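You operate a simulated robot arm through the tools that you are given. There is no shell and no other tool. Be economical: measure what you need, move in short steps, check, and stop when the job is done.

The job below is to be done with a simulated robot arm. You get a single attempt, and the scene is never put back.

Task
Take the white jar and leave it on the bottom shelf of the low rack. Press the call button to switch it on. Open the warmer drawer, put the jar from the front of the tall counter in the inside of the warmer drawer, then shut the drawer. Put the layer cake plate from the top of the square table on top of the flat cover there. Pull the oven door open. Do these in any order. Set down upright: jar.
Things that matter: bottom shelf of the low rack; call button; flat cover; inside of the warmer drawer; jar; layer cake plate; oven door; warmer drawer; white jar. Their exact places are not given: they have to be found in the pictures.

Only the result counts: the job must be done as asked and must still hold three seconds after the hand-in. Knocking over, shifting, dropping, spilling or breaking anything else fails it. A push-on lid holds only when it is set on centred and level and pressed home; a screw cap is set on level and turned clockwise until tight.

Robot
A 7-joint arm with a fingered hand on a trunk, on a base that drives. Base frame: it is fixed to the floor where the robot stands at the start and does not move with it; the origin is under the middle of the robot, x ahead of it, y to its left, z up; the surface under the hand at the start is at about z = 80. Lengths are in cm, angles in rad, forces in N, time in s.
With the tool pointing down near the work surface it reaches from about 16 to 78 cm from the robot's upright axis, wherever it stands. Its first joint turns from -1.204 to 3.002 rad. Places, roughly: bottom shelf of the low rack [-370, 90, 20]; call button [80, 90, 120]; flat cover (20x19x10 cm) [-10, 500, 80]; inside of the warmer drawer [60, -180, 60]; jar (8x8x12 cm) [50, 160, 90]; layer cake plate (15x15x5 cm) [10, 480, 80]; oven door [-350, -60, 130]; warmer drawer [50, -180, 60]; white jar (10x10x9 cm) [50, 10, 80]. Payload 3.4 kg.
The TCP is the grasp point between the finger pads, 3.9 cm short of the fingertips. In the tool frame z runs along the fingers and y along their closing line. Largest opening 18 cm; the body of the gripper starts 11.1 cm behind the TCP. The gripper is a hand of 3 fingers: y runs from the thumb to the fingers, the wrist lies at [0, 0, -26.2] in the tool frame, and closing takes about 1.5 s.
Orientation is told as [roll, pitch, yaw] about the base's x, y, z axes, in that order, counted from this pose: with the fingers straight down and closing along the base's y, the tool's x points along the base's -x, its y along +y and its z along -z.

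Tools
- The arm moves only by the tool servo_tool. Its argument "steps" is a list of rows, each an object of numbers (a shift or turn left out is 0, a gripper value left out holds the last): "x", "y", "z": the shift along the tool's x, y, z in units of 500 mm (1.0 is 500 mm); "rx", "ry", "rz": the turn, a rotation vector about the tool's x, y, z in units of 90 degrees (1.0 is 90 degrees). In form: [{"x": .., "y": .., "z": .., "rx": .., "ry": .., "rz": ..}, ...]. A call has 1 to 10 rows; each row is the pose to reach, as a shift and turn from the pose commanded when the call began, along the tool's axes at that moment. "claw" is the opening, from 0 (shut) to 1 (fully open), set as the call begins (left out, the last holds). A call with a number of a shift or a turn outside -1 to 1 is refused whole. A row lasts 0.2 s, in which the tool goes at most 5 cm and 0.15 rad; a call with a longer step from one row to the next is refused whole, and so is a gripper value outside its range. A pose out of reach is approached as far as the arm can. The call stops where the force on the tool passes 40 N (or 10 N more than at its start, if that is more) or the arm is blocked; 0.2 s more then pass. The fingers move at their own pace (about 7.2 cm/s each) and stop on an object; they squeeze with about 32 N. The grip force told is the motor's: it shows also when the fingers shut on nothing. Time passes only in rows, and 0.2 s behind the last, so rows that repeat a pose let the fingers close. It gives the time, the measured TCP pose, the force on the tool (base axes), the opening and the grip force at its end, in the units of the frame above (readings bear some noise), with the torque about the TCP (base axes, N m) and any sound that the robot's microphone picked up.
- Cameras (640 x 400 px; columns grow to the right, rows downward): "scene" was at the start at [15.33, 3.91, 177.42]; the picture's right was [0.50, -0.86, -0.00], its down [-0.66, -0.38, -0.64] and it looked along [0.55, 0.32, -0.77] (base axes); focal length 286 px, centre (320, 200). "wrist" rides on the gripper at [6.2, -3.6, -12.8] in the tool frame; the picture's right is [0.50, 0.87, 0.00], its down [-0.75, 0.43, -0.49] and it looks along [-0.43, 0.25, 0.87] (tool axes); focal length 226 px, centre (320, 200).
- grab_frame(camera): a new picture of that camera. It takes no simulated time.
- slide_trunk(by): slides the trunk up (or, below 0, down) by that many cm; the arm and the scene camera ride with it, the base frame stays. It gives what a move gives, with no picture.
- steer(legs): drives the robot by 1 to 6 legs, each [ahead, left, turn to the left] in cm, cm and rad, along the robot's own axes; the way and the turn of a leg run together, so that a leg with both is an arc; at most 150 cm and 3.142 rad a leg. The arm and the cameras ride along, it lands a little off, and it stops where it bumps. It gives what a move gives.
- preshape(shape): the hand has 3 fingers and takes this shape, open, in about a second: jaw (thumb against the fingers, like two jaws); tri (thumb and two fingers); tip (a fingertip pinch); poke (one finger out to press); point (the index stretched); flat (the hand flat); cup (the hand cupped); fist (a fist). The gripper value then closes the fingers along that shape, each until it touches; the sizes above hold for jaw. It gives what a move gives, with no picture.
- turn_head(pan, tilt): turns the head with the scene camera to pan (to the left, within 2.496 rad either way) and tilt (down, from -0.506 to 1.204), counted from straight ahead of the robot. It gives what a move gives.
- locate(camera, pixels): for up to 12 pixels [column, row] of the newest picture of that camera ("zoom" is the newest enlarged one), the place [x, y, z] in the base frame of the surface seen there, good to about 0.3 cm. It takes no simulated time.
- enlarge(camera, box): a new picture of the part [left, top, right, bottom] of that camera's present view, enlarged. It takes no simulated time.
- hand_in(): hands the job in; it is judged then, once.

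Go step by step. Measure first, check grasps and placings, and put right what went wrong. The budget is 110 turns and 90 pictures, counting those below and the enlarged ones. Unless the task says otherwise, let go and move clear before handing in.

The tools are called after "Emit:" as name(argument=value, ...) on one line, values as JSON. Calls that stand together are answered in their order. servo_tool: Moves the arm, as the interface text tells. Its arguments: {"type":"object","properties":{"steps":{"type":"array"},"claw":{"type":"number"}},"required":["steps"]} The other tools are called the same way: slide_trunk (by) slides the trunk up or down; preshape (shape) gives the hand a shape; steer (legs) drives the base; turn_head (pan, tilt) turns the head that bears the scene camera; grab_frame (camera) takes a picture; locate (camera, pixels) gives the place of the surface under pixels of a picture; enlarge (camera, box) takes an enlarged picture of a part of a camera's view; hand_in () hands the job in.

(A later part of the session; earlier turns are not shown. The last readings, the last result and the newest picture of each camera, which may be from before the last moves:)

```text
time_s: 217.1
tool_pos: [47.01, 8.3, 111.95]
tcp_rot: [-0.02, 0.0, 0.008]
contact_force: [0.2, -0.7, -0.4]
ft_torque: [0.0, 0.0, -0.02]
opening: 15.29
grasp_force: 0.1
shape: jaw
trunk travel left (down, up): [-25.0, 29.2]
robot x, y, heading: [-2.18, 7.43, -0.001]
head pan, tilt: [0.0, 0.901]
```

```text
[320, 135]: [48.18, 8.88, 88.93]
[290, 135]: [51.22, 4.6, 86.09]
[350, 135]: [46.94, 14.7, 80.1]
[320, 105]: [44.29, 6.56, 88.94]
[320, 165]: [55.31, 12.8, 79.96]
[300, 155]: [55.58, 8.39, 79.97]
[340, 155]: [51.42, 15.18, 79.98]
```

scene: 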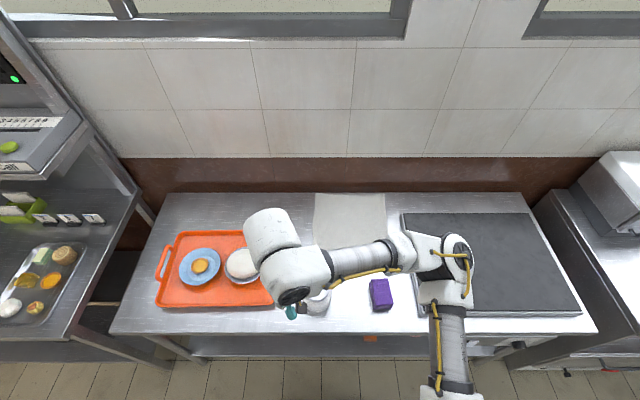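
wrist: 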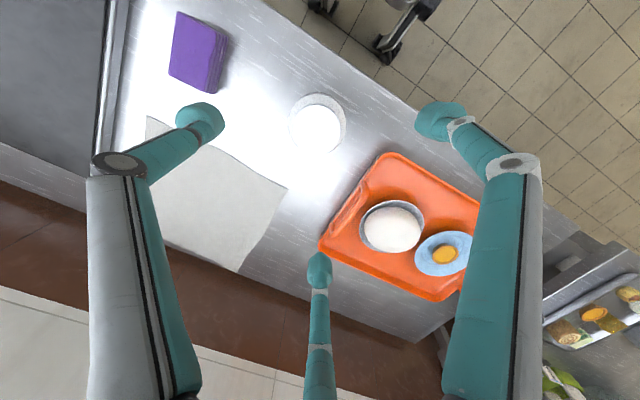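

The jar lid is at (316,130), centre ≈[47.7,8.2]. I'll level the slight roll, descend, and close.

Emit:
servo_tool(steps=[{"x": -0.014, "z": 0.08, "y": 0.002, "rx": -0.0127}, {"x": -0.014, "z": 0.17, "y": 0.004, "rx": -0.0127}, {"x": -0.014, "z": 0.26, "y": 0.006, "rx": -0.0127}, {"x": -0.014, "z": 0.35, "y": 0.008, "rx": -0.0127}, {"x": -0.014, "z": 0.43, "y": 0.01, "rx": -0.0127}, {"x": -0.014, "z": 0.5, "y": 0.01, "rx": -0.0127}, {"x": -0.014, "z": 0.5, "y": 0.01, "rx": -0.0127}])

Emit:
servo_tool(steps=[{"z": 0}, {"z": 0}, {"z": 0}, {"z": 0}, {"z": 0}, {"z": 0}], claw=0)

Emit:
servo_tool(steps=[{"z": -0.03}, {"z": -0.1}, {"z": -0.18}, {"z": -0.26}, {"z": -0.34}, {"z": -0.42}, {"z": -0.5}])

Emit:
grab_frame(camera="wrist")

```text
time_s: 218.7
tool_pos: [47.37, 8.36, 87.03]
tcp_rot: [0.002, -0.003, 0.008]
contact_force: [0.2, 0.2, -0.4]
ft_torque: [-0.01, 0.02, 0.0]
opening: 15.31
grasp_force: 0.0
shape: jaw
trunk travel left (down, up): [-25.0, 29.2]
robot x, y, heading: [-2.07, 6.91, -0.003]
head pan, tilt: [0.0, 0.901]
```

```text
time_s: 220.1
tool_pos: [47.3, 8.39, 87.03]
tcp_rot: [0.001, -0.002, 0.006]
contact_force: [-2.4, 1.0, 0.6]
ft_torque: [-0.02, 0.08, -0.08]
opening: 9.29
grasp_force: 31.7
shape: jaw
trunk travel left (down, up): [-25.0, 29.2]
robot x, y, heading: [-2.33, 7.11, 0.001]
head pan, tilt: [0.0, 0.901]
```

```text
time_s: 221.7
tool_pos: [47.5, 8.75, 111.92]
tcp_rot: [0.003, -0.001, 0.008]
contact_force: [-0.3, -0.4, -8.2]
ft_torque: [0.04, 0.04, 0.0]
opening: 9.32
grasp_force: 32.0
shape: jaw
trunk travel left (down, up): [-25.0, 29.2]
robot x, y, heading: [-2.03, 7.26, 0.003]
head pan, tilt: [0.0, 0.901]
```

```text
32 pictures are left
```

wrist: 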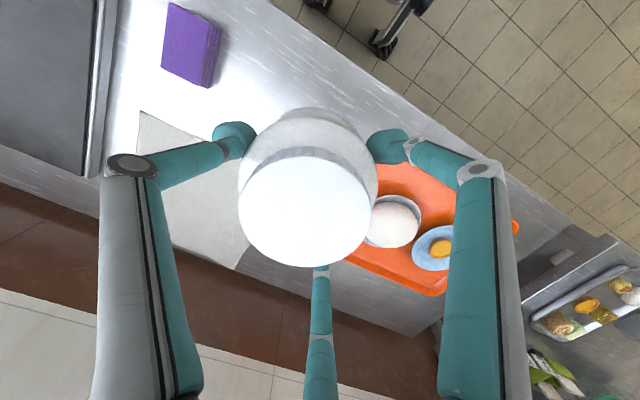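

The white jar is lifted (≈8 N). I'll tuck it and drive toward the island's end to look for the way round.

Emit:
servo_tool(steps=[{"x": 0.08}, {"x": 0.16}, {"x": 0.24}, {"x": 0.32}, {"x": 0.4}, {"x": 0.42}])

Emit:
steer(legs=[[-42, 0, 0], [0, -100, 0], [0, -95, 0], [0, 0, -3.14]])

Emit:
turn_head(pan=-0.2, tilt=0.45)

Emit:
grab_frame(camera="scene")

```text
time_s: 223.1
tool_pos: [26.71, 8.41, 111.84]
tcp_rot: [0.002, -0.001, 0.006]
contact_force: [0.6, 0.1, -7.4]
ft_torque: [0.04, 0.06, -0.01]
opening: 9.28
grasp_force: 32.7
shape: jaw
trunk travel left (down, up): [-25.0, 29.2]
robot x, y, heading: [-2.38, 7.46, -0.006]
head pan, tilt: [0.0, 0.901]
```

```text
time_s: 242.4
tool_pos: [-78.19, -193.07, 111.95]
tcp_rot: [0.004, 0.0, -3.091]
contact_force: [0.3, 0.5, -8.5]
ft_torque: [-0.04, -0.08, -0.01]
opening: 9.26
grasp_force: 31.8
shape: jaw
trunk travel left (down, up): [-25.0, 29.2]
robot x, y, heading: [-49.8, -190.69, -3.104]
head pan, tilt: [0.0, 0.901]
```

```text
time_s: 243.3
tool_pos: [-77.87, -193.64, 111.83]
tcp_rot: [-0.002, -0.004, -3.091]
contact_force: [0.4, -0.4, -7.7]
ft_torque: [-0.05, -0.05, 0.01]
opening: 9.24
grasp_force: 31.5
shape: jaw
trunk travel left (down, up): [-25.0, 29.2]
robot x, y, heading: [-49.75, -190.81, -3.099]
head pan, tilt: [-0.201, 0.45]
```

```text
31 pictures are left
```

scene: 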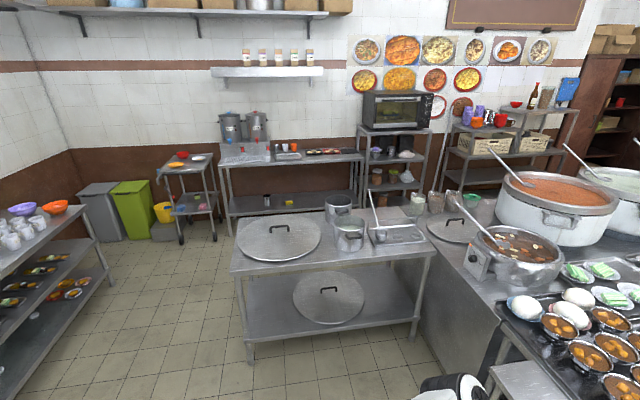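

The oven is at (400,107), the two-tier low rack at (505,150). I'll measure table and wall-furniture corners for the route.

Emit:
locate(camera="scene", pixels=[[248, 350], [233, 270], [240, 215], [430, 245], [228, 215], [230, 232], [365, 158], [410, 195], [425, 205], [105, 295], [180, 240], [450, 150]])

Emit:
locate(camera="scene", pixels=[[360, 128], [430, 132], [395, 105], [420, 105], [380, 222], [460, 150], [500, 175], [335, 215], [60, 350], [212, 225], [500, 330], [400, 300]])

```text
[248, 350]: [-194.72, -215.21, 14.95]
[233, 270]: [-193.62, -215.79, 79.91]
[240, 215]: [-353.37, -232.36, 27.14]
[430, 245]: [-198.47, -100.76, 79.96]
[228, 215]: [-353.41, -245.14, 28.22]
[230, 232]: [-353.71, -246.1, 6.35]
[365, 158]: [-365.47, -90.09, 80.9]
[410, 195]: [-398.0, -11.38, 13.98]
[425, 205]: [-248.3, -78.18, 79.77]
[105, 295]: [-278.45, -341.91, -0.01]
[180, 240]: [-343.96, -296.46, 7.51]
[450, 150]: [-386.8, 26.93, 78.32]
```

```text
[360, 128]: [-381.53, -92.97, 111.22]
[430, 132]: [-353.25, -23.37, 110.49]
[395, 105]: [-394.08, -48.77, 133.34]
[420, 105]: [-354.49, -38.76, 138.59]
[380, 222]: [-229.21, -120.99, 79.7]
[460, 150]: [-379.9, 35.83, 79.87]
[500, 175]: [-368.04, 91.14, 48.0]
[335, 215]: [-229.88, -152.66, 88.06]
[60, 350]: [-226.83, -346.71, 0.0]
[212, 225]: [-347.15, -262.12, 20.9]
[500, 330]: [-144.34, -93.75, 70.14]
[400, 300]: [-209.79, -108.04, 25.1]
```

The aisle behind runs x≈-255..-353. Route: around the table's left end (y≈-265), then to x≈-305, then along to the rack at y≈90.

Emit:
steer(legs=[[0, 75, -0.04], [140, 0, 0], [115, 0, 0], [0, -110, 0]])

Emit:
turn_head(pan=-0.9, tilt=0.5)

Emit:
grab_frame(camera="scene")

```text
time_s: 264.6
tool_pos: [-330.49, -160.03, 111.81]
tcp_rot: [-0.005, -0.005, -3.104]
contact_force: [1.1, 0.2, -8.1]
ft_torque: [-0.04, -0.02, 0.02]
opening: 9.25
grasp_force: 31.6
shape: jaw
trunk travel left (down, up): [-25.0, 29.2]
robot x, y, heading: [-301.57, -157.07, -3.115]
head pan, tilt: [-0.201, 0.45]
```

```text
time_s: 265.6
tool_pos: [-330.25, -159.96, 112.11]
tcp_rot: [-0.004, -0.008, -3.105]
contact_force: [-0.5, -0.5, -8.0]
ft_torque: [-0.08, -0.08, 0.01]
opening: 9.22
grasp_force: 31.8
shape: jaw
trunk travel left (down, up): [-25.0, 29.2]
robot x, y, heading: [-302.11, -157.24, -3.114]
head pan, tilt: [-0.901, 0.499]
```

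```text
30 pictures are left
```

scene: 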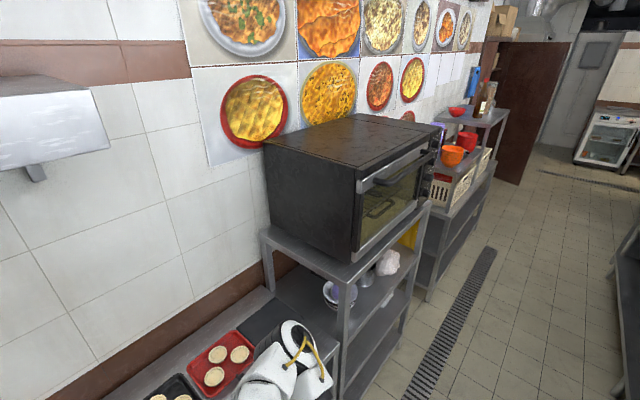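

The oven's horizontal bar handle is at its top edge (390,170). First to the rack: I'll drive on to y≈75.

Emit:
steer(legs=[[0, -120, -0.02], [0, -115, 0]])

Emit:
turn_head(pan=-0.1, tilt=0.75)

Emit:
grab_frame(camera="scene")

```text
time_s: 277.4
tool_pos: [-331.14, 79.16, 111.97]
tcp_rot: [-0.014, -0.007, 3.132]
contact_force: [-0.3, 0.2, -7.8]
ft_torque: [-0.05, -0.04, 0.03]
opening: 9.24
grasp_force: 31.9
shape: jaw
trunk travel left (down, up): [-25.0, 29.2]
robot x, y, heading: [-302.8, 81.43, 3.123]
head pan, tilt: [-0.901, 0.499]
```

```text
time_s: 278.5
tool_pos: [-331.02, 79.92, 112.04]
tcp_rot: [-0.007, -0.009, 3.133]
contact_force: [0.0, 0.3, -8.2]
ft_torque: [-0.04, -0.06, 0.01]
opening: 9.22
grasp_force: 32.0
shape: jaw
trunk travel left (down, up): [-25.0, 29.2]
robot x, y, heading: [-302.81, 81.2, 3.12]
head pan, tilt: [-0.099, 0.75]
```

```text
29 pictures are left
```

scene: 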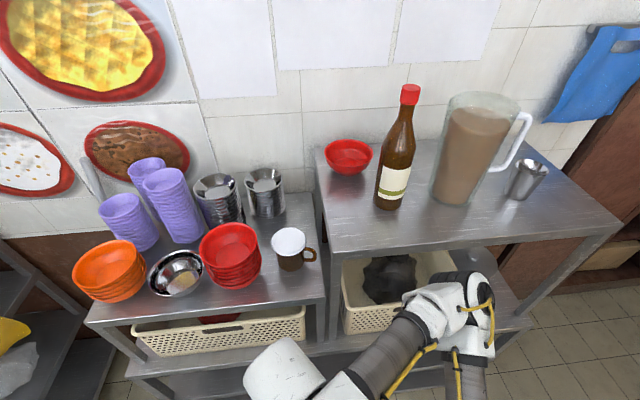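

The rack has baskets on its middle shelf and another shelf below. I'll tilt down to see it.

Emit:
turn_head(pan=0.1, tilt=1.15)

Emit:
grab_frame(camera="scene")

Emit:
locate(camera="scene", pixels=[[200, 180], [200, 205], [220, 235], [220, 250], [220, 275], [310, 160], [380, 150], [150, 235], [300, 240], [200, 120], [250, 300], [230, 262]])

```text
time_s: 279.4
tool_pos: [-331.01, 79.78, 111.99]
tcp_rot: [-0.006, -0.009, 3.134]
contact_force: [0.3, -0.4, -7.1]
ft_torque: [-0.02, -0.05, 0.04]
opening: 9.21
grasp_force: 32.1
shape: jaw
trunk travel left (down, up): [-25.0, 29.2]
robot x, y, heading: [-303.21, 81.22, 3.127]
head pan, tilt: [0.099, 1.15]
```

```text
28 pictures are left
```

scene: 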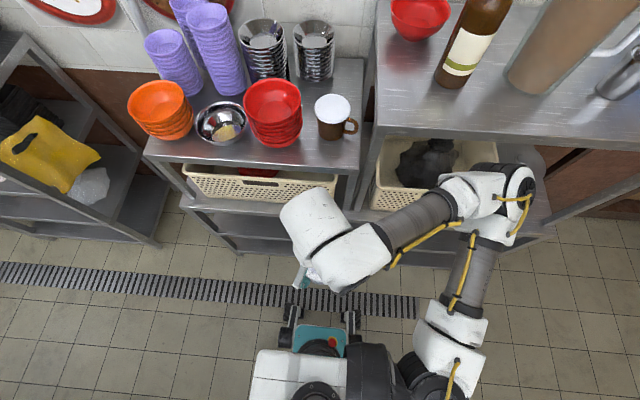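

```text
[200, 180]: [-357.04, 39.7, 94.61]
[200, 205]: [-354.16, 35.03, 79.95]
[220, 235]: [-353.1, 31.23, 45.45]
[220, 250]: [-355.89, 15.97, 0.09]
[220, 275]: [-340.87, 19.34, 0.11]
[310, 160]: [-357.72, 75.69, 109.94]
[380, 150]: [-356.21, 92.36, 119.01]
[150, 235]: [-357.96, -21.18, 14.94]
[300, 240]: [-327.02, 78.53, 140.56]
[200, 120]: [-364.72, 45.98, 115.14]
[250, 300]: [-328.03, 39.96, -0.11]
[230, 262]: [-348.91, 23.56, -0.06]
```

I'll zoom on the rack's lower part around (250,225).

Emit:
enlarge(camera="scene", box=[180, 170, 300, 260])

Emit:
locate(camera="zoom", pixels=[[350, 190], [350, 235], [350, 260], [350, 285], [350, 310], [350, 335], [350, 350], [420, 290], [420, 320], [420, 345], [260, 250], [260, 300]])

```text
4.44 times, centred on (240, 215) of scene
```

zoom: 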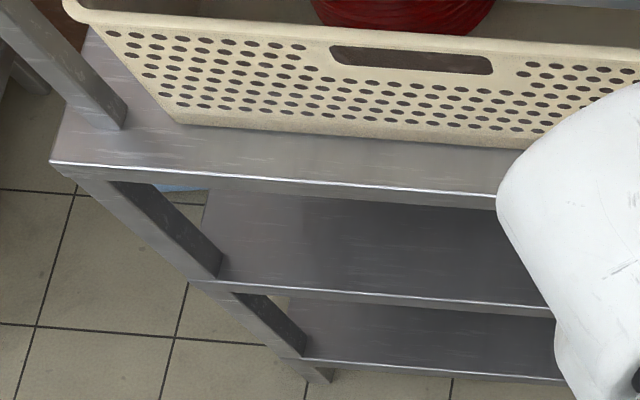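

```text
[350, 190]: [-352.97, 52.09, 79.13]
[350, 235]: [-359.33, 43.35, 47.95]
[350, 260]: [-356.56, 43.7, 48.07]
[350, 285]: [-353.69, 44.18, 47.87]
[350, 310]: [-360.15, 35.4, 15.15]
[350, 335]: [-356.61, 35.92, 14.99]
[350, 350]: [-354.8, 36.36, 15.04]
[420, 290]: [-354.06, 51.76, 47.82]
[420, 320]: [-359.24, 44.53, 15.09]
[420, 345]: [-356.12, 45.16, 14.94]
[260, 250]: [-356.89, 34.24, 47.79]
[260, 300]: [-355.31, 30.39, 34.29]
```

Bottom shelf is z=15, front edge x=-353, with only 30 cm of headroom, so the jar must go in with a slanted hand: I need to regrasp it on a free surface. I'll look at the wall table near y≈-130.

Emit:
steer(legs=[[0, 110, 0.02], [0, 105, 0]])

Emit:
turn_head(pan=0.0, tilt=0.85)

Emit:
grab_frame(camera="scene")

```text
time_s: 290.0
tool_pos: [-331.93, -135.67, 112.04]
tcp_rot: [-0.004, -0.009, 3.141]
contact_force: [0.3, -0.1, -8.1]
ft_torque: [-0.05, -0.06, 0.0]
opening: 9.19
grasp_force: 31.6
shape: jaw
trunk travel left (down, up): [-25.0, 29.2]
robot x, y, heading: [-304.15, -134.34, 3.133]
head pan, tilt: [0.099, 1.15]
```

```text
time_s: 290.8
tool_pos: [-331.7, -136.05, 112.1]
tcp_rot: [-0.01, -0.01, 3.138]
contact_force: [-0.1, -0.2, -6.8]
ft_torque: [-0.06, -0.07, 0.0]
opening: 9.21
grasp_force: 32.1
shape: jaw
trunk travel left (down, up): [-25.0, 29.2]
robot x, y, heading: [-303.98, -134.12, 3.129]
head pan, tilt: [0.0, 0.85]
```

```text
26 pictures are left
```

scene: 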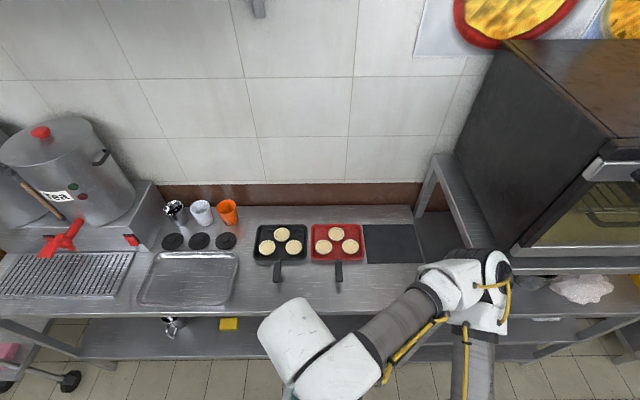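

There is free table space at the front around (385,285). Measuring.

Emit:
locate(camera="scene", pixels=[[375, 275], [400, 290], [338, 283], [278, 283], [308, 275], [308, 310], [400, 262], [250, 300], [240, 300], [510, 262]])

```text
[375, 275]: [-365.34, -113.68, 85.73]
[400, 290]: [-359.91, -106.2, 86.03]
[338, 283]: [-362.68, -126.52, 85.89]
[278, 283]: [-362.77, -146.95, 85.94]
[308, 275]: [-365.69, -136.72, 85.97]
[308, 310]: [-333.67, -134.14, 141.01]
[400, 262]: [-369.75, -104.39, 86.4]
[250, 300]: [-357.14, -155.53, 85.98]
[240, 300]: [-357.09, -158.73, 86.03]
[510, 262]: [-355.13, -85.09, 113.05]
```

Table z=86, free spot at [-360,-112]. I'll shift and set the jar down there.

Emit:
steer(legs=[[0, -23, 0]])

Emit:
servo_tool(steps=[{"z": 0}])

```text
time_s: 292.6
tool_pos: [-331.43, -114.35, 112.09]
tcp_rot: [-0.019, -0.014, -3.143]
contact_force: [0.1, -0.8, -7.8]
ft_torque: [-0.05, -0.04, 0.01]
opening: 9.22
grasp_force: 31.5
shape: jaw
trunk travel left (down, up): [-25.0, 29.2]
robot x, y, heading: [-303.83, -110.85, 3.133]
head pan, tilt: [0.0, 0.85]
```

```text
time_s: 293.0
tool_pos: [-331.09, -113.92, 112.11]
tcp_rot: [-0.02, -0.014, -3.143]
contact_force: [0.7, 0.7, -7.8]
ft_torque: [-0.03, -0.04, 0.0]
opening: 9.22
grasp_force: 32.6
shape: jaw
trunk travel left (down, up): [-25.0, 29.2]
robot x, y, heading: [-303.91, -110.93, 3.135]
head pan, tilt: [0.0, 0.85]
```

Emit:
servo_tool(steps=[{"x": -0.097, "y": -0.01, "rx": -0.0127, "ry": 0.009}, {"x": -0.194, "y": -0.02, "rx": -0.0127, "ry": 0.009}, {"x": -0.291, "y": -0.03, "rx": -0.0127, "ry": 0.009}, {"x": -0.388, "y": -0.03, "rx": -0.0127, "ry": 0.009}, {"x": -0.485, "y": -0.03, "rx": -0.0127, "ry": 0.009}, {"x": -0.58, "y": -0.03, "rx": -0.0127, "ry": 0.009}, {"x": -0.58, "y": -0.03, "z": 0.09, "rx": -0.0127, "ry": 0.009}, {"x": -0.58, "y": -0.03, "z": 0.18, "rx": -0.0127, "ry": 0.009}, {"x": -0.58, "y": -0.03, "z": 0.27, "rx": -0.0127, "ry": 0.009}, {"x": -0.58, "y": -0.03, "z": 0.35, "rx": -0.0127, "ry": 0.009}])

Emit:
servo_tool(steps=[{"z": 0.01}, {"z": 0.018}, {"z": 0.026}, {"z": 0.032}, {"z": 0.038}])

Emit:
grab_frame(camera="wrist")

```text
time_s: 295.2
tool_pos: [-359.28, -112.91, 96.48]
tcp_rot: [-0.001, -0.023, -3.139]
contact_force: [-1.0, 0.2, -7.3]
ft_torque: [-0.06, -0.09, -0.03]
opening: 9.23
grasp_force: 32.4
shape: jaw
trunk travel left (down, up): [-25.0, 29.2]
robot x, y, heading: [-303.56, -111.45, 3.131]
head pan, tilt: [0.0, 0.85]
```

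```text
time_s: 296.4
tool_pos: [-359.35, -112.67, 93.92]
tcp_rot: [-0.001, -0.014, -3.138]
contact_force: [0.3, 0.7, -7.4]
ft_torque: [-0.08, -0.04, -0.02]
opening: 9.19
grasp_force: 31.6
shape: jaw
trunk travel left (down, up): [-25.0, 29.2]
robot x, y, heading: [-303.5, -111.27, 3.138]
head pan, tilt: [0.0, 0.85]
```

```text
25 pictures are left
```

wrist: 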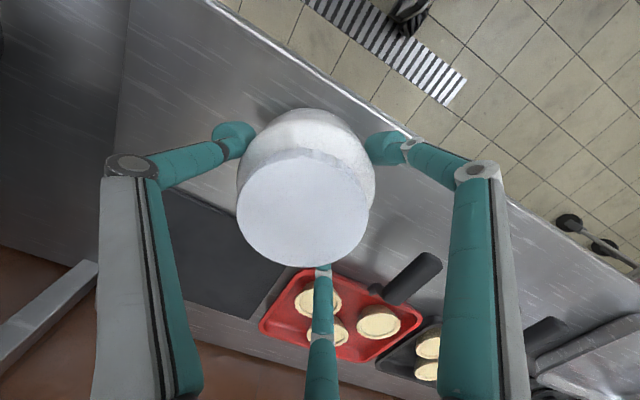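

Emit:
servo_tool(steps=[{"z": 0.008}, {"z": 0.014}, {"z": 0.02}, {"z": 0.024}])

```text
time_s: 297.4
tool_pos: [-359.51, -112.78, 92.95]
tcp_rot: [-0.001, -0.017, -3.141]
contact_force: [6.9, -0.8, 19.1]
ft_torque: [0.24, -0.35, -0.2]
opening: 9.17
grasp_force: 32.3
shape: jaw
trunk travel left (down, up): [-25.0, 29.2]
robot x, y, heading: [-303.79, -111.35, 3.128]
head pan, tilt: [0.0, 0.85]
```

Down on the table. Release, lift, back off, and try the fingertip-pinch shape to see its geometry.

Emit:
servo_tool(steps=[{"z": 0}, {"z": 0}, {"z": 0}, {"z": 0}, {"z": -0.08}, {"z": -0.16}, {"z": -0.24}, {"z": -0.3}], claw=0.7)

Emit:
preshape(shape="tip")

Emit:
grab_frame(camera="wrist")

```text
time_s: 299.2
tool_pos: [-360.19, -112.79, 107.09]
tcp_rot: [0.0, -0.002, -3.14]
contact_force: [-0.7, -0.9, 1.5]
ft_torque: [0.09, 0.06, 0.03]
opening: 12.57
grasp_force: 0.0
shape: jaw
trunk travel left (down, up): [-25.0, 29.2]
robot x, y, heading: [-303.52, -110.78, 3.134]
head pan, tilt: [0.0, 0.85]
```

```text
time_s: 300.1
tool_pos: [-360.22, -112.78, 106.84]
tcp_rot: [0.001, 0.0, -3.141]
contact_force: [0.1, -0.5, 1.0]
ft_torque: [-0.04, 0.02, -0.03]
opening: 18.0
grasp_force: 0.0
shape: tip
trunk travel left (down, up): [-25.0, 29.2]
robot x, y, heading: [-303.93, -111.36, 3.128]
head pan, tilt: [0.0, 0.85]
```

```text
24 pictures are left
```

wrist: 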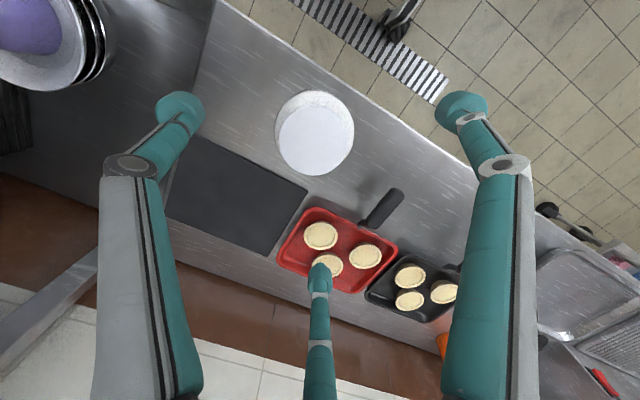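

Tip shape looks the same three-finger triangle, so I'll use jaw and grip with the hand slanted ~35°. First I measure the jar.

Emit:
locate(camera="wrist", pixels=[[315, 140], [282, 140], [350, 140], [315, 112], [315, 170]])

Emit:
preshape(shape="jaw")

Emit:
servo_tool(steps=[{"x": 0.05, "z": -0.05}, {"x": 0.1, "z": -0.1, "ry": -0.08}, {"x": 0.15, "z": -0.1, "ry": -0.16}, {"x": 0.2, "z": -0.1, "ry": -0.24}, {"x": 0.25, "z": -0.08, "ry": -0.32}, {"x": 0.25, "z": -0.06, "ry": -0.389}, {"x": 0.25, "z": -0.06, "ry": -0.389}], claw=0.72)

```text
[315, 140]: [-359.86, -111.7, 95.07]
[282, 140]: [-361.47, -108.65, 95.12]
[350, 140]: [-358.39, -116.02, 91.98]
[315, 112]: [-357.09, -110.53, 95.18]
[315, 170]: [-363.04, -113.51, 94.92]
```

```text
time_s: 301.0
tool_pos: [-360.1, -112.82, 106.93]
tcp_rot: [0.001, 0.0, -3.14]
contact_force: [0.7, -0.1, 1.3]
ft_torque: [0.02, 0.01, 0.05]
opening: 17.99
grasp_force: 0.1
shape: jaw
trunk travel left (down, up): [-25.0, 29.2]
robot x, y, heading: [-303.67, -110.94, 3.135]
head pan, tilt: [0.0, 0.85]
```

```text
time_s: 302.6
tool_pos: [-348.0, -112.5, 109.93]
tcp_rot: [0.001, -0.612, -3.141]
contact_force: [-0.4, 0.0, -0.3]
ft_torque: [-0.02, -0.04, -0.02]
opening: 13.01
grasp_force: 0.1
shape: jaw
trunk travel left (down, up): [-25.0, 29.2]
robot x, y, heading: [-303.61, -111.15, 3.133]
head pan, tilt: [0.0, 0.85]
```

Jar centre [-360,-112]; I'll approach it along the slanted tool axis.

Emit:
servo_tool(steps=[{"x": 0.014, "y": -0.01, "z": 0.06}, {"x": 0.014, "y": -0.01, "z": 0.14}, {"x": 0.014, "y": -0.01, "z": 0.22}, {"x": 0.014, "y": -0.01, "z": 0.3}, {"x": 0.014, "y": -0.01, "z": 0.35}, {"x": 0.014, "y": -0.01, "z": 0.386}, {"x": 0.014, "y": -0.01, "z": 0.386}])

Emit:
grab_frame(camera="wrist")

```text
time_s: 304.2
tool_pos: [-358.75, -111.8, 93.73]
tcp_rot: [0.002, -0.61, -3.143]
contact_force: [0.2, -0.6, -0.1]
ft_torque: [0.0, 0.01, 0.01]
opening: 12.96
grasp_force: 0.0
shape: jaw
trunk travel left (down, up): [-25.0, 29.2]
robot x, y, heading: [-303.93, -111.63, 3.133]
head pan, tilt: [0.0, 0.85]
```

```text
23 pictures are left
```

wrist: 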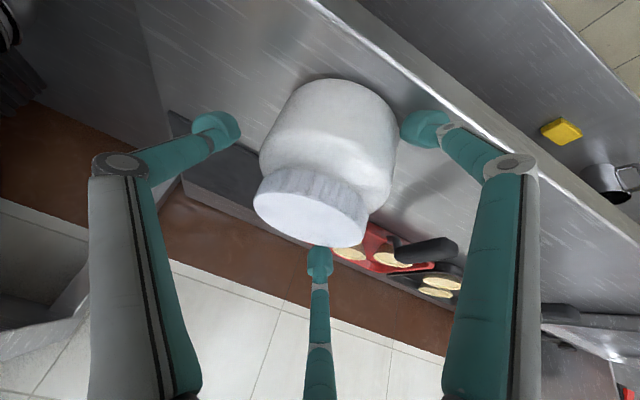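

The jar (body with a narrower lid) sits between the fingers. Closing.

Emit:
servo_tool(steps=[{"z": 0}, {"z": 0}, {"z": 0}, {"z": 0}, {"z": 0}, {"z": 0}], claw=0)

Emit:
grab_frame(camera="wrist")

```text
time_s: 305.6
tool_pos: [-358.68, -111.93, 93.6]
tcp_rot: [0.001, -0.611, -3.141]
contact_force: [-0.6, -0.7, 3.3]
ft_torque: [0.02, -0.43, 0.04]
opening: 8.98
grasp_force: 32.7
shape: jaw
trunk travel left (down, up): [-25.0, 29.2]
robot x, y, heading: [-303.62, -111.21, 3.135]
head pan, tilt: [0.0, 0.85]
```

```text
22 pictures are left
```

wrist: 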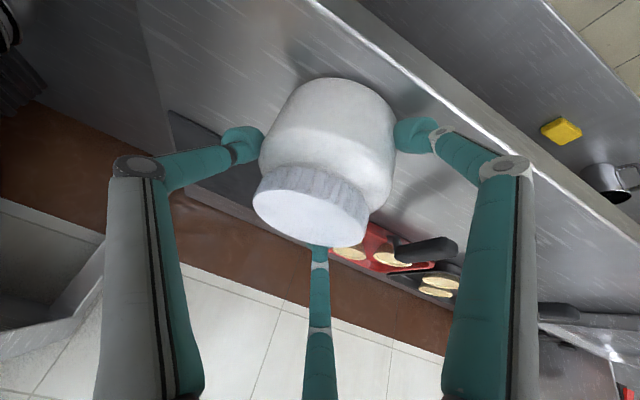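

Gripped at 9.0 without disturbing the jar. I'll lift it straight up a few cm and check that it stays upright.

Emit:
servo_tool(steps=[{"x": -0.011, "z": -0.016}, {"x": -0.034, "z": -0.049}, {"x": -0.069, "z": -0.098}, {"x": -0.115, "z": -0.164}, {"x": -0.115, "z": -0.164}])

Emit:
grab_frame(camera="wrist")

```text
time_s: 306.8
tool_pos: [-358.62, -112.07, 103.69]
tcp_rot: [-0.002, -0.608, -3.141]
contact_force: [0.6, -0.4, -7.1]
ft_torque: [0.01, -0.11, -0.01]
opening: 8.95
grasp_force: 32.3
shape: jaw
trunk travel left (down, up): [-25.0, 29.2]
robot x, y, heading: [-303.43, -110.99, 3.133]
head pan, tilt: [0.0, 0.85]
```

```text
21 pictures are left
```

wrist: 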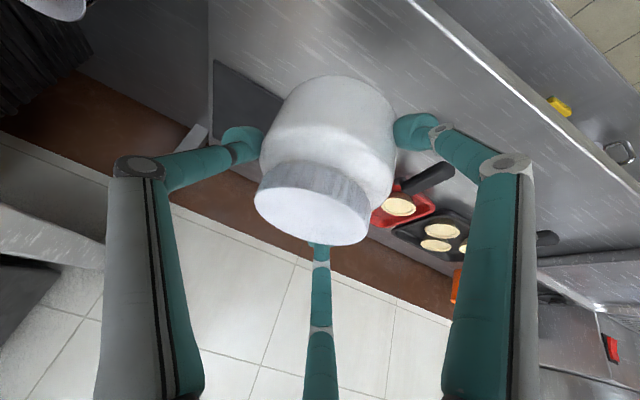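

The jar stays upright (base 7.6 cm below TCP, centre 1.3 cm ahead). I'll retract, drive to y≈48 and lower the trunk.

Emit:
servo_tool(steps=[{"x": 0.078, "z": -0.055}, {"x": 0.156, "z": -0.11}, {"x": 0.234, "z": -0.165}, {"x": 0.312, "z": -0.22}, {"x": 0.38, "z": -0.266}])

Emit:
steer(legs=[[0, -80, 0.01], [0, -79, 0]])

Emit:
turn_head(pan=0.4, tilt=1.1)

Emit:
slide_trunk(by=-25)

Emit:
grab_frame(camera="scene")

```text
time_s: 308.0
tool_pos: [-341.11, -121.0, 105.6]
tcp_rot: [-0.015, -0.602, -3.134]
contact_force: [-1.7, -0.2, -8.3]
ft_torque: [-0.05, -0.12, -0.06]
opening: 8.75
grasp_force: 31.6
shape: jaw
out of reach, approached as far as the arm can: row 2, 3, 4, 5
trunk travel left (down, up): [-25.0, 29.2]
robot x, y, heading: [-303.84, -111.26, 3.132]
head pan, tilt: [0.0, 0.85]
```

```text
time_s: 311.1
tool_pos: [-344.14, -55.1, 106.82]
tcp_rot: [0.124, -0.54, 2.985]
contact_force: [-2.6, 2.0, -8.6]
ft_torque: [0.04, -0.06, 0.0]
opening: 8.84
grasp_force: 32.1
shape: jaw
trunk travel left (down, up): [-25.0, 29.2]
robot x, y, heading: [-303.31, -52.51, -3.124]
head pan, tilt: [0.0, 0.85]
stopped in leg 1: the robot was blocked; the commanded pose is now the measured one
```

```text
time_s: 312.0
tool_pos: [-341.04, -60.22, 106.85]
tcp_rot: [0.06, -0.592, 3.097]
contact_force: [0.8, 0.3, -6.7]
ft_torque: [-0.02, -0.05, 0.05]
opening: 8.69
grasp_force: 31.6
shape: jaw
trunk travel left (down, up): [-25.0, 29.2]
robot x, y, heading: [-303.43, -53.02, -3.12]
head pan, tilt: [0.4, 1.1]
```

```text
time_s: 313.8
tool_pos: [-348.21, -58.38, 73.2]
tcp_rot: [0.056, -0.225, 3.064]
contact_force: [44.5, -4.2, 6.0]
ft_torque: [-0.25, 3.31, 1.5]
opening: 8.14
grasp_force: 32.4
shape: jaw
trunk travel left (down, up): [-5.4, 48.8]
robot x, y, heading: [-302.48, -54.0, -3.128]
head pan, tilt: [0.4, 1.1]
stopped: the arm was blocked; the commanded pose is now the measured one
```

```text
20 pictures are left
```

scene: 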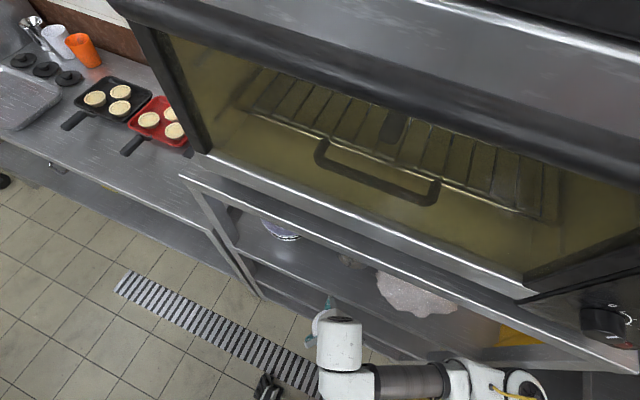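

The arm bumped the oven rack while driving and then pressed while lowering. I'll stop and look with the wrist camera before freeing it.

Emit:
grab_frame(camera="wrist")

```text
19 pictures are left
```

wrist: 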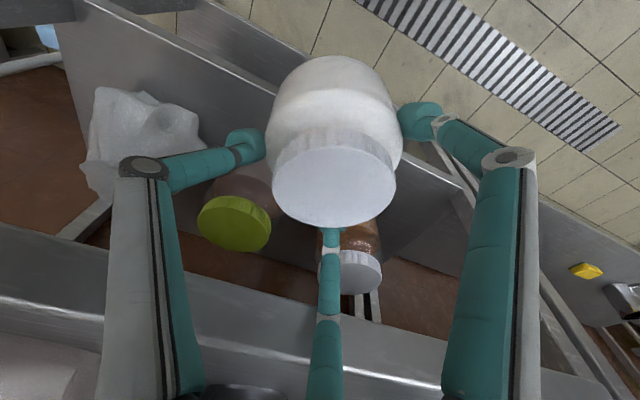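

The jar is still held in front of the oven rack's middle shelf. I'll back the base straight away from it.

Emit:
steer(legs=[[-12, 0, 0]])

Emit:
grab_frame(camera="wrist")

Emit:
turn_head(pan=-0.3, tilt=0.9)

Emit:
grab_frame(camera="scene")

```text
time_s: 314.6
tool_pos: [-349.41, -52.57, 68.7]
tcp_rot: [0.07, -0.123, 3.062]
contact_force: [17.4, -3.5, -23.3]
ft_torque: [0.78, 1.15, 0.49]
opening: 8.15
grasp_force: 32.2
shape: jaw
trunk travel left (down, up): [-5.4, 48.8]
robot x, y, heading: [-301.48, -52.82, 3.133]
head pan, tilt: [0.4, 1.1]
stopped in leg 1: the robot was blocked; the commanded pose is now the measured one
```

```text
18 pictures are left
```

wrist: 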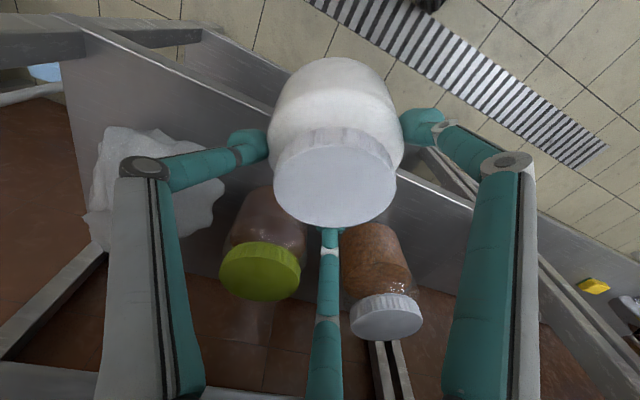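

```text
time_s: 315.6
tool_pos: [-349.34, -52.49, 69.05]
tcp_rot: [0.075, -0.131, 3.058]
contact_force: [17.4, -2.7, -26.8]
ft_torque: [0.66, 0.95, 0.49]
opening: 8.16
grasp_force: 31.5
shape: jaw
trunk travel left (down, up): [-5.4, 48.8]
robot x, y, heading: [-301.63, -53.0, 3.129]
head pan, tilt: [-0.3, 0.901]
```

```text
17 pictures are left
```

scene: 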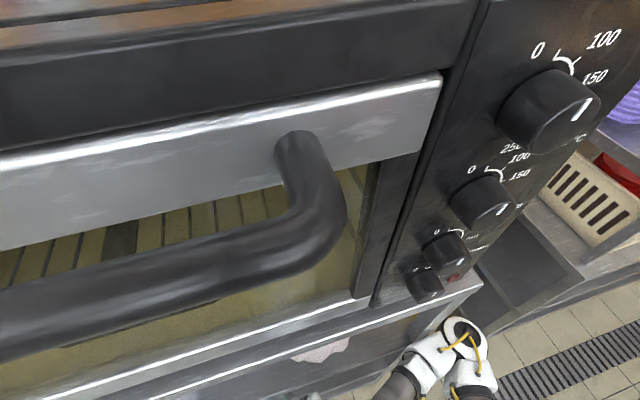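

Something still catches the arm (force +17 x, −25 z). I'll look straight down at it.

Emit:
turn_head(pan=-0.7, tilt=1.2)

Emit:
grab_frame(camera="scene")

Emit:
locate(camera="scene", pixels=[[320, 200], [200, 100], [200, 200], [320, 100], [320, 300], [420, 200], [450, 300], [150, 300]])

```text
time_s: 316.5
tool_pos: [-349.36, -52.49, 68.94]
tcp_rot: [0.076, -0.131, 3.056]
contact_force: [21.1, -5.3, -26.0]
ft_torque: [0.89, 1.23, 0.62]
opening: 8.12
grasp_force: 31.7
shape: jaw
trunk travel left (down, up): [-5.4, 48.8]
robot x, y, heading: [-301.93, -52.83, 3.132]
head pan, tilt: [-0.7, 1.201]
```

```text
16 pictures are left
```

scene: 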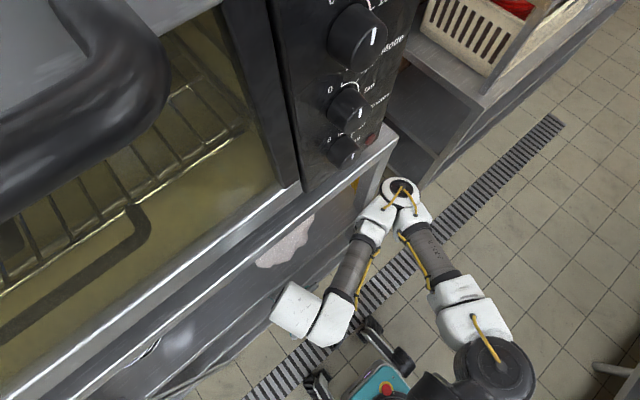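

```text
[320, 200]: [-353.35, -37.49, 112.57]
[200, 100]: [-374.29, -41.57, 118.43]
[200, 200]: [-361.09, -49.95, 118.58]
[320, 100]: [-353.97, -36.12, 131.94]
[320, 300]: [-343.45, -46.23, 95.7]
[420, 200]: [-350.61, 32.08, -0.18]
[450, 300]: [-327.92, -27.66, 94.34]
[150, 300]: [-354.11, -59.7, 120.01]
```

The gripper is just in front of the rack and its far side seems to press under a shelf edge. I'll move the hand outward with the arm in small steps.

Emit:
servo_tool(steps=[{"x": 0.02, "z": 0.005}, {"x": 0.05, "z": 0.01}, {"x": 0.08, "z": 0.01}, {"x": 0.12, "z": 0.01}])

```text
time_s: 317.5
tool_pos: [-349.25, -52.37, 69.02]
tcp_rot: [0.074, -0.132, 3.055]
contact_force: [22.9, -2.0, -26.4]
ft_torque: [0.56, 1.39, 0.49]
opening: 8.15
grasp_force: 32.1
shape: jaw
out of reach, approached as far as the arm can: row 1, 2, 3, 4
trunk travel left (down, up): [-5.4, 48.8]
robot x, y, heading: [-301.74, -52.95, 3.133]
head pan, tilt: [-0.7, 1.201]
```

The arm can't retract from here. I'll measure the surroundings in the wrist view to see what touches.

Emit:
locate(camera="wrist", pixels=[[90, 385], [200, 310], [260, 370], [440, 190], [230, 160], [260, 275], [385, 315], [330, 240], [330, 300], [520, 240], [340, 180], [425, 120]])

Emit:
turn_head(pan=0.1, tilt=1.2)

Emit:
grab_frame(camera="scene")

```text
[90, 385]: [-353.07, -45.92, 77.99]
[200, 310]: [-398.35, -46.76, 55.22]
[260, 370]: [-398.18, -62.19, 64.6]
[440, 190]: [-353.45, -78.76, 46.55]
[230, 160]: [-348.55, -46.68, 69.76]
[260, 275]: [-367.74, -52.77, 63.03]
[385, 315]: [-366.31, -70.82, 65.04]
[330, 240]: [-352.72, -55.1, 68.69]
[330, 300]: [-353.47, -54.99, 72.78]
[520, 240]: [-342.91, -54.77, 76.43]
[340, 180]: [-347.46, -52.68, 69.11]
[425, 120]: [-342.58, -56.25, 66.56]
```

```text
time_s: 318.6
tool_pos: [-349.31, -52.49, 68.91]
tcp_rot: [0.072, -0.13, 3.055]
contact_force: [22.6, 3.4, -26.5]
ft_torque: [0.14, 1.44, 0.27]
opening: 8.19
grasp_force: 31.6
shape: jaw
trunk travel left (down, up): [-5.4, 48.8]
robot x, y, heading: [-301.85, -52.93, 3.133]
head pan, tilt: [0.099, 1.201]
```

```text
15 pictures are left
```

scene: 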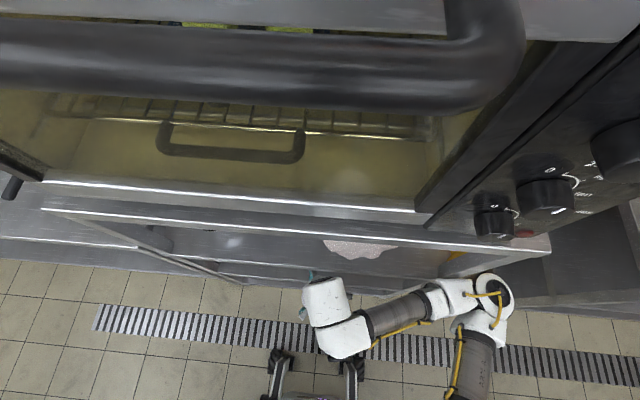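

The far finger presses against the shelf edge (x −353, z≈76–78). I'll ease the hand down a little, then try backing the base again.

Emit:
servo_tool(steps=[{"z": 0.02}, {"z": 0.04}, {"z": 0.06}])

Emit:
steer(legs=[[-5, 0, 0]])

```text
time_s: 319.1
tool_pos: [-349.46, -52.56, 68.51]
tcp_rot: [0.064, -0.139, 3.054]
contact_force: [9.5, -0.6, -17.7]
ft_torque: [0.16, 0.56, 0.12]
opening: 8.28
grasp_force: 31.8
shape: jaw
out of reach, approached as far as the arm can: row 1
trunk travel left (down, up): [-5.4, 48.8]
robot x, y, heading: [-301.36, -52.74, 3.128]
head pan, tilt: [0.099, 1.201]
stopped in row 2: the force on the tool passed its limit at 49 N (the readings are from after the stop); the commanded pose is now the measured one
```

```text
time_s: 320.1
tool_pos: [-345.41, -53.05, 67.75]
tcp_rot: [0.068, -0.126, 3.066]
contact_force: [-0.7, 0.9, -8.0]
ft_torque: [0.03, 0.17, 0.0]
opening: 8.32
grasp_force: 32.4
shape: jaw
trunk travel left (down, up): [-5.4, 48.8]
robot x, y, heading: [-296.68, -52.54, 3.134]
head pan, tilt: [0.099, 1.201]
```

Freed (force back to the jar's −8 N). I'll back off some more and measure how the jar sits in the hand.

Emit:
steer(legs=[[-6, 0, 0]])

Emit:
grab_frame(camera="wrist")

Emit:
locate(camera="wrist", pixels=[[335, 185], [290, 185], [380, 185], [335, 160], [335, 210], [300, 205], [370, 165], [335, 75], [290, 110], [380, 110]])

```text
time_s: 321.0
tool_pos: [-339.12, -54.4, 67.88]
tcp_rot: [0.054, -0.133, 3.068]
contact_force: [-0.2, -0.3, -7.6]
ft_torque: [0.03, 0.14, -0.03]
opening: 8.36
grasp_force: 32.1
shape: jaw
trunk travel left (down, up): [-5.4, 48.8]
robot x, y, heading: [-290.47, -52.88, 3.133]
head pan, tilt: [0.099, 1.201]
```

```text
14 pictures are left
```

wrist: 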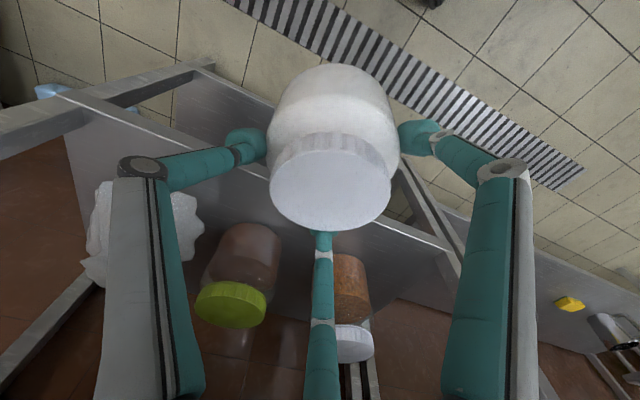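

```text
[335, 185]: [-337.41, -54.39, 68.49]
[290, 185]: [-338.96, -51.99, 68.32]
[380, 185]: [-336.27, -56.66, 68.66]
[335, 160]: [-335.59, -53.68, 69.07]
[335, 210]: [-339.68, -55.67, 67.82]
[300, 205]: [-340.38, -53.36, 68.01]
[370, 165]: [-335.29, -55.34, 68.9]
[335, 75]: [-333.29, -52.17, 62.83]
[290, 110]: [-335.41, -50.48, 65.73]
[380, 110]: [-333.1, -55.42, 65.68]
```

The jar leans forward about 15° in the hand (lid plane slope 0.27), so it must be regrasped. I'll move along the aisle to the low rack with clearance (x≈-290) and use its free top shelf for that.

Emit:
steer(legs=[[-2, -50, 0]])

Emit:
steer(legs=[[0, -50, 0]])

Emit:
steer(legs=[[0, -50, 0]])

```text
time_s: 324.0
tool_pos: [-336.71, -3.72, 68.19]
tcp_rot: [0.053, -0.139, 3.075]
contact_force: [0.6, -0.3, -9.1]
ft_torque: [-0.01, 0.11, -0.05]
opening: 8.33
grasp_force: 32.2
shape: jaw
trunk travel left (down, up): [-5.4, 48.8]
robot x, y, heading: [-288.64, -1.57, -3.136]
head pan, tilt: [0.099, 1.201]
```

```text
time_s: 327.0
tool_pos: [-336.21, 46.25, 68.42]
tcp_rot: [0.052, -0.146, 3.068]
contact_force: [0.0, 0.5, -7.8]
ft_torque: [0.03, 0.16, -0.01]
opening: 8.34
grasp_force: 32.0
shape: jaw
trunk travel left (down, up): [-5.4, 48.8]
robot x, y, heading: [-288.35, 47.51, 3.131]
head pan, tilt: [0.099, 1.201]
```

```text
time_s: 329.9
tool_pos: [-335.52, 96.45, 68.67]
tcp_rot: [0.05, -0.148, 3.072]
contact_force: [0.0, -0.2, -8.3]
ft_torque: [-0.01, 0.11, 0.02]
opening: 8.36
grasp_force: 32.1
shape: jaw
trunk travel left (down, up): [-5.4, 48.8]
robot x, y, heading: [-288.12, 98.76, 3.14]
head pan, tilt: [0.099, 1.201]
```

No bumps. Now I'll raise the trunk and look at the rack's top shelf.

Emit:
slide_trunk(by=45)

Emit:
turn_head(pan=0.0, tilt=0.95)

Emit:
grab_frame(camera="scene")

```text
refused: 45 is not a number from -40 to 40
```

```text
time_s: 330.7
tool_pos: [-335.13, 96.42, 68.87]
tcp_rot: [0.051, -0.155, 3.075]
contact_force: [1.0, 0.6, -8.2]
ft_torque: [-0.02, 0.11, -0.01]
opening: 8.37
grasp_force: 31.7
shape: jaw
trunk travel left (down, up): [-5.4, 48.8]
robot x, y, heading: [-288.33, 98.23, 3.137]
head pan, tilt: [0.0, 0.949]
```

```text
13 pictures are left
```

scene: 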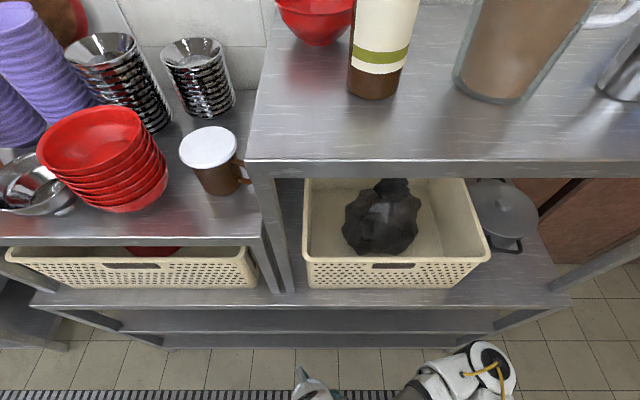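

The right top shelf has a free front strip, e.g. around (430,130). Measuring it and the lower shelves.

Emit:
locate(camera="scene", pixels=[[430, 130], [430, 155], [375, 97], [430, 90], [490, 103], [560, 130], [300, 318], [300, 328], [300, 340], [400, 318], [400, 340], [270, 165]])

Emit:
slide_trunk(by=40)

```text
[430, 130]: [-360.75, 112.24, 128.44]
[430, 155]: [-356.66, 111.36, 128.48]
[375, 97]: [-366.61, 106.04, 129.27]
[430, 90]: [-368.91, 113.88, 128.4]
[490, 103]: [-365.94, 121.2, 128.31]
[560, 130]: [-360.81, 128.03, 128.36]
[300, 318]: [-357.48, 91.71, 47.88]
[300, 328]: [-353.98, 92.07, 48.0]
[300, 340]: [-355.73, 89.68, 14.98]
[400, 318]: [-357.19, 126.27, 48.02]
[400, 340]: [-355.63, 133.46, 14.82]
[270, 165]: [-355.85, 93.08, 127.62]
```

```text
time_s: 334.5
tool_pos: [-335.28, 96.52, 108.83]
tcp_rot: [0.053, -0.154, 3.073]
contact_force: [-0.4, 0.2, -6.5]
ft_torque: [0.01, 0.11, 0.01]
opening: 8.4
grasp_force: 32.4
shape: jaw
trunk travel left (down, up): [-45.4, 8.8]
robot x, y, heading: [-288.18, 98.23, 3.141]
head pan, tilt: [0.0, 0.949]
```

Top shelf (z 128.4) is too cramped beside the bottle and pitcher. The proven spot on the wall table is safer, so I'll go back there low as I came, then raise.

Emit:
slide_trunk(by=-40)

Emit:
steer(legs=[[0, 70, 0], [0, 70, 0], [0, 70, 0]])

```text
time_s: 338.4
tool_pos: [-335.27, 96.5, 67.25]
tcp_rot: [0.049, -0.108, 3.075]
contact_force: [-0.1, 0.1, -8.2]
ft_torque: [0.01, 0.17, 0.0]
opening: 8.38
grasp_force: 31.9
shape: jaw
trunk travel left (down, up): [-5.4, 48.8]
robot x, y, heading: [-287.92, 98.17, 3.144]
head pan, tilt: [0.0, 0.949]
```

```text
time_s: 349.1
tool_pos: [-334.16, -111.95, 67.27]
tcp_rot: [0.052, -0.106, 3.058]
contact_force: [-0.7, 0.4, -6.9]
ft_torque: [0.02, 0.16, -0.04]
opening: 8.37
grasp_force: 31.7
shape: jaw
trunk travel left (down, up): [-5.4, 48.8]
robot x, y, heading: [-287.15, -111.05, 3.119]
head pan, tilt: [0.0, 0.949]
```

Emit:
slide_trunk(by=40)

Emit:
servo_tool(steps=[{"x": -0.05, "z": -0.03}, {"x": -0.1, "z": -0.06}, {"x": -0.15, "z": -0.06}, {"x": -0.15, "z": -0.06}])

Emit:
steer(legs=[[8, 0, 0]])

Emit:
grab_frame(camera="wrist")

Emit:
locate(camera="wrist", pixels=[[335, 185], [290, 185], [380, 185], [335, 160], [335, 210], [330, 130], [330, 230]])

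```text
time_s: 352.9
tool_pos: [-333.97, -112.14, 107.55]
tcp_rot: [0.049, -0.111, 3.059]
contact_force: [0.1, 0.7, -7.9]
ft_torque: [0.0, 0.16, 0.02]
opening: 8.39
grasp_force: 32.3
shape: jaw
trunk travel left (down, up): [-45.4, 8.8]
robot x, y, heading: [-287.27, -111.09, 3.123]
head pan, tilt: [0.0, 0.949]
```

```text
time_s: 353.9
tool_pos: [-341.11, -111.57, 111.33]
tcp_rot: [0.047, -0.114, 3.063]
contact_force: [0.4, 0.3, -7.0]
ft_torque: [0.0, 0.15, -0.02]
opening: 8.34
grasp_force: 31.9
shape: jaw
trunk travel left (down, up): [-45.4, 8.8]
robot x, y, heading: [-287.09, -110.79, 3.125]
head pan, tilt: [0.0, 0.949]
```

```text
time_s: 354.9
tool_pos: [-349.21, -111.41, 111.2]
tcp_rot: [0.047, -0.112, 3.06]
contact_force: [-0.2, 0.1, -7.7]
ft_torque: [0.03, 0.12, -0.01]
opening: 8.34
grasp_force: 32.2
shape: jaw
trunk travel left (down, up): [-45.4, 8.8]
robot x, y, heading: [-295.2, -110.83, 3.133]
head pan, tilt: [0.0, 0.949]
```

```text
12 pictures are left
```

wrist: 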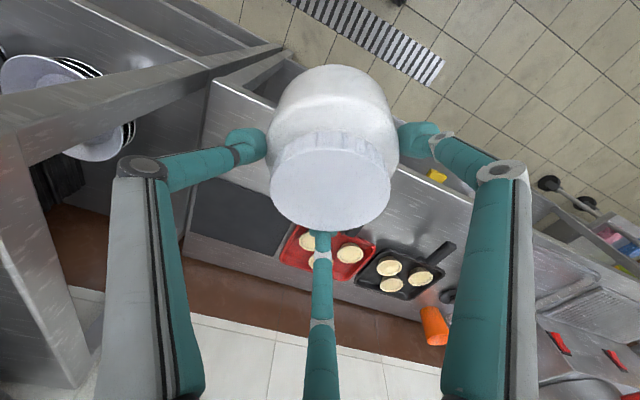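

```text
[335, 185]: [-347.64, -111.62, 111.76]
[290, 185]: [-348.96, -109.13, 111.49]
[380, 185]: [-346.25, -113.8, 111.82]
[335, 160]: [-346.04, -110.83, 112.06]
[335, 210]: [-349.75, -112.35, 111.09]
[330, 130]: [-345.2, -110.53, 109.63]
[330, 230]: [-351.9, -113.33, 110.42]
```

Lid slope is now 0.23 forward; I'll rotate the hand to bring the jar upright while moving over the spot.

Emit:
servo_tool(steps=[{"rx": -0.018, "ry": -0.048}, {"rx": -0.036, "ry": -0.097}, {"rx": -0.0534, "ry": -0.145}, {"x": -0.08, "y": 0.007, "z": 0.009, "rx": -0.0534, "ry": -0.145}, {"x": -0.16, "y": 0.014, "z": 0.018, "rx": -0.0534, "ry": -0.145}, {"x": -0.244, "y": 0.02, "z": 0.028, "rx": -0.0534, "ry": -0.145}, {"x": -0.244, "y": 0.02, "z": 0.028, "rx": -0.0534, "ry": -0.145}])

Emit:
servo_tool(steps=[{"z": 0}])

```text
time_s: 356.6
tool_pos: [-361.4, -111.77, 111.65]
tcp_rot: [0.136, -0.343, 3.04]
contact_force: [-0.2, 1.1, -8.3]
ft_torque: [0.04, 0.04, 0.01]
opening: 8.32
grasp_force: 31.9
shape: jaw
trunk travel left (down, up): [-45.4, 8.8]
robot x, y, heading: [-295.08, -110.88, 3.133]
head pan, tilt: [0.0, 0.949]
```

```text
time_s: 356.9
tool_pos: [-361.37, -111.77, 111.54]
tcp_rot: [0.134, -0.34, 3.04]
contact_force: [0.2, 0.0, -8.2]
ft_torque: [0.03, 0.05, 0.0]
opening: 8.39
grasp_force: 31.7
shape: jaw
trunk travel left (down, up): [-45.4, 8.8]
robot x, y, heading: [-294.87, -110.98, 3.131]
head pan, tilt: [0.0, 0.949]
```

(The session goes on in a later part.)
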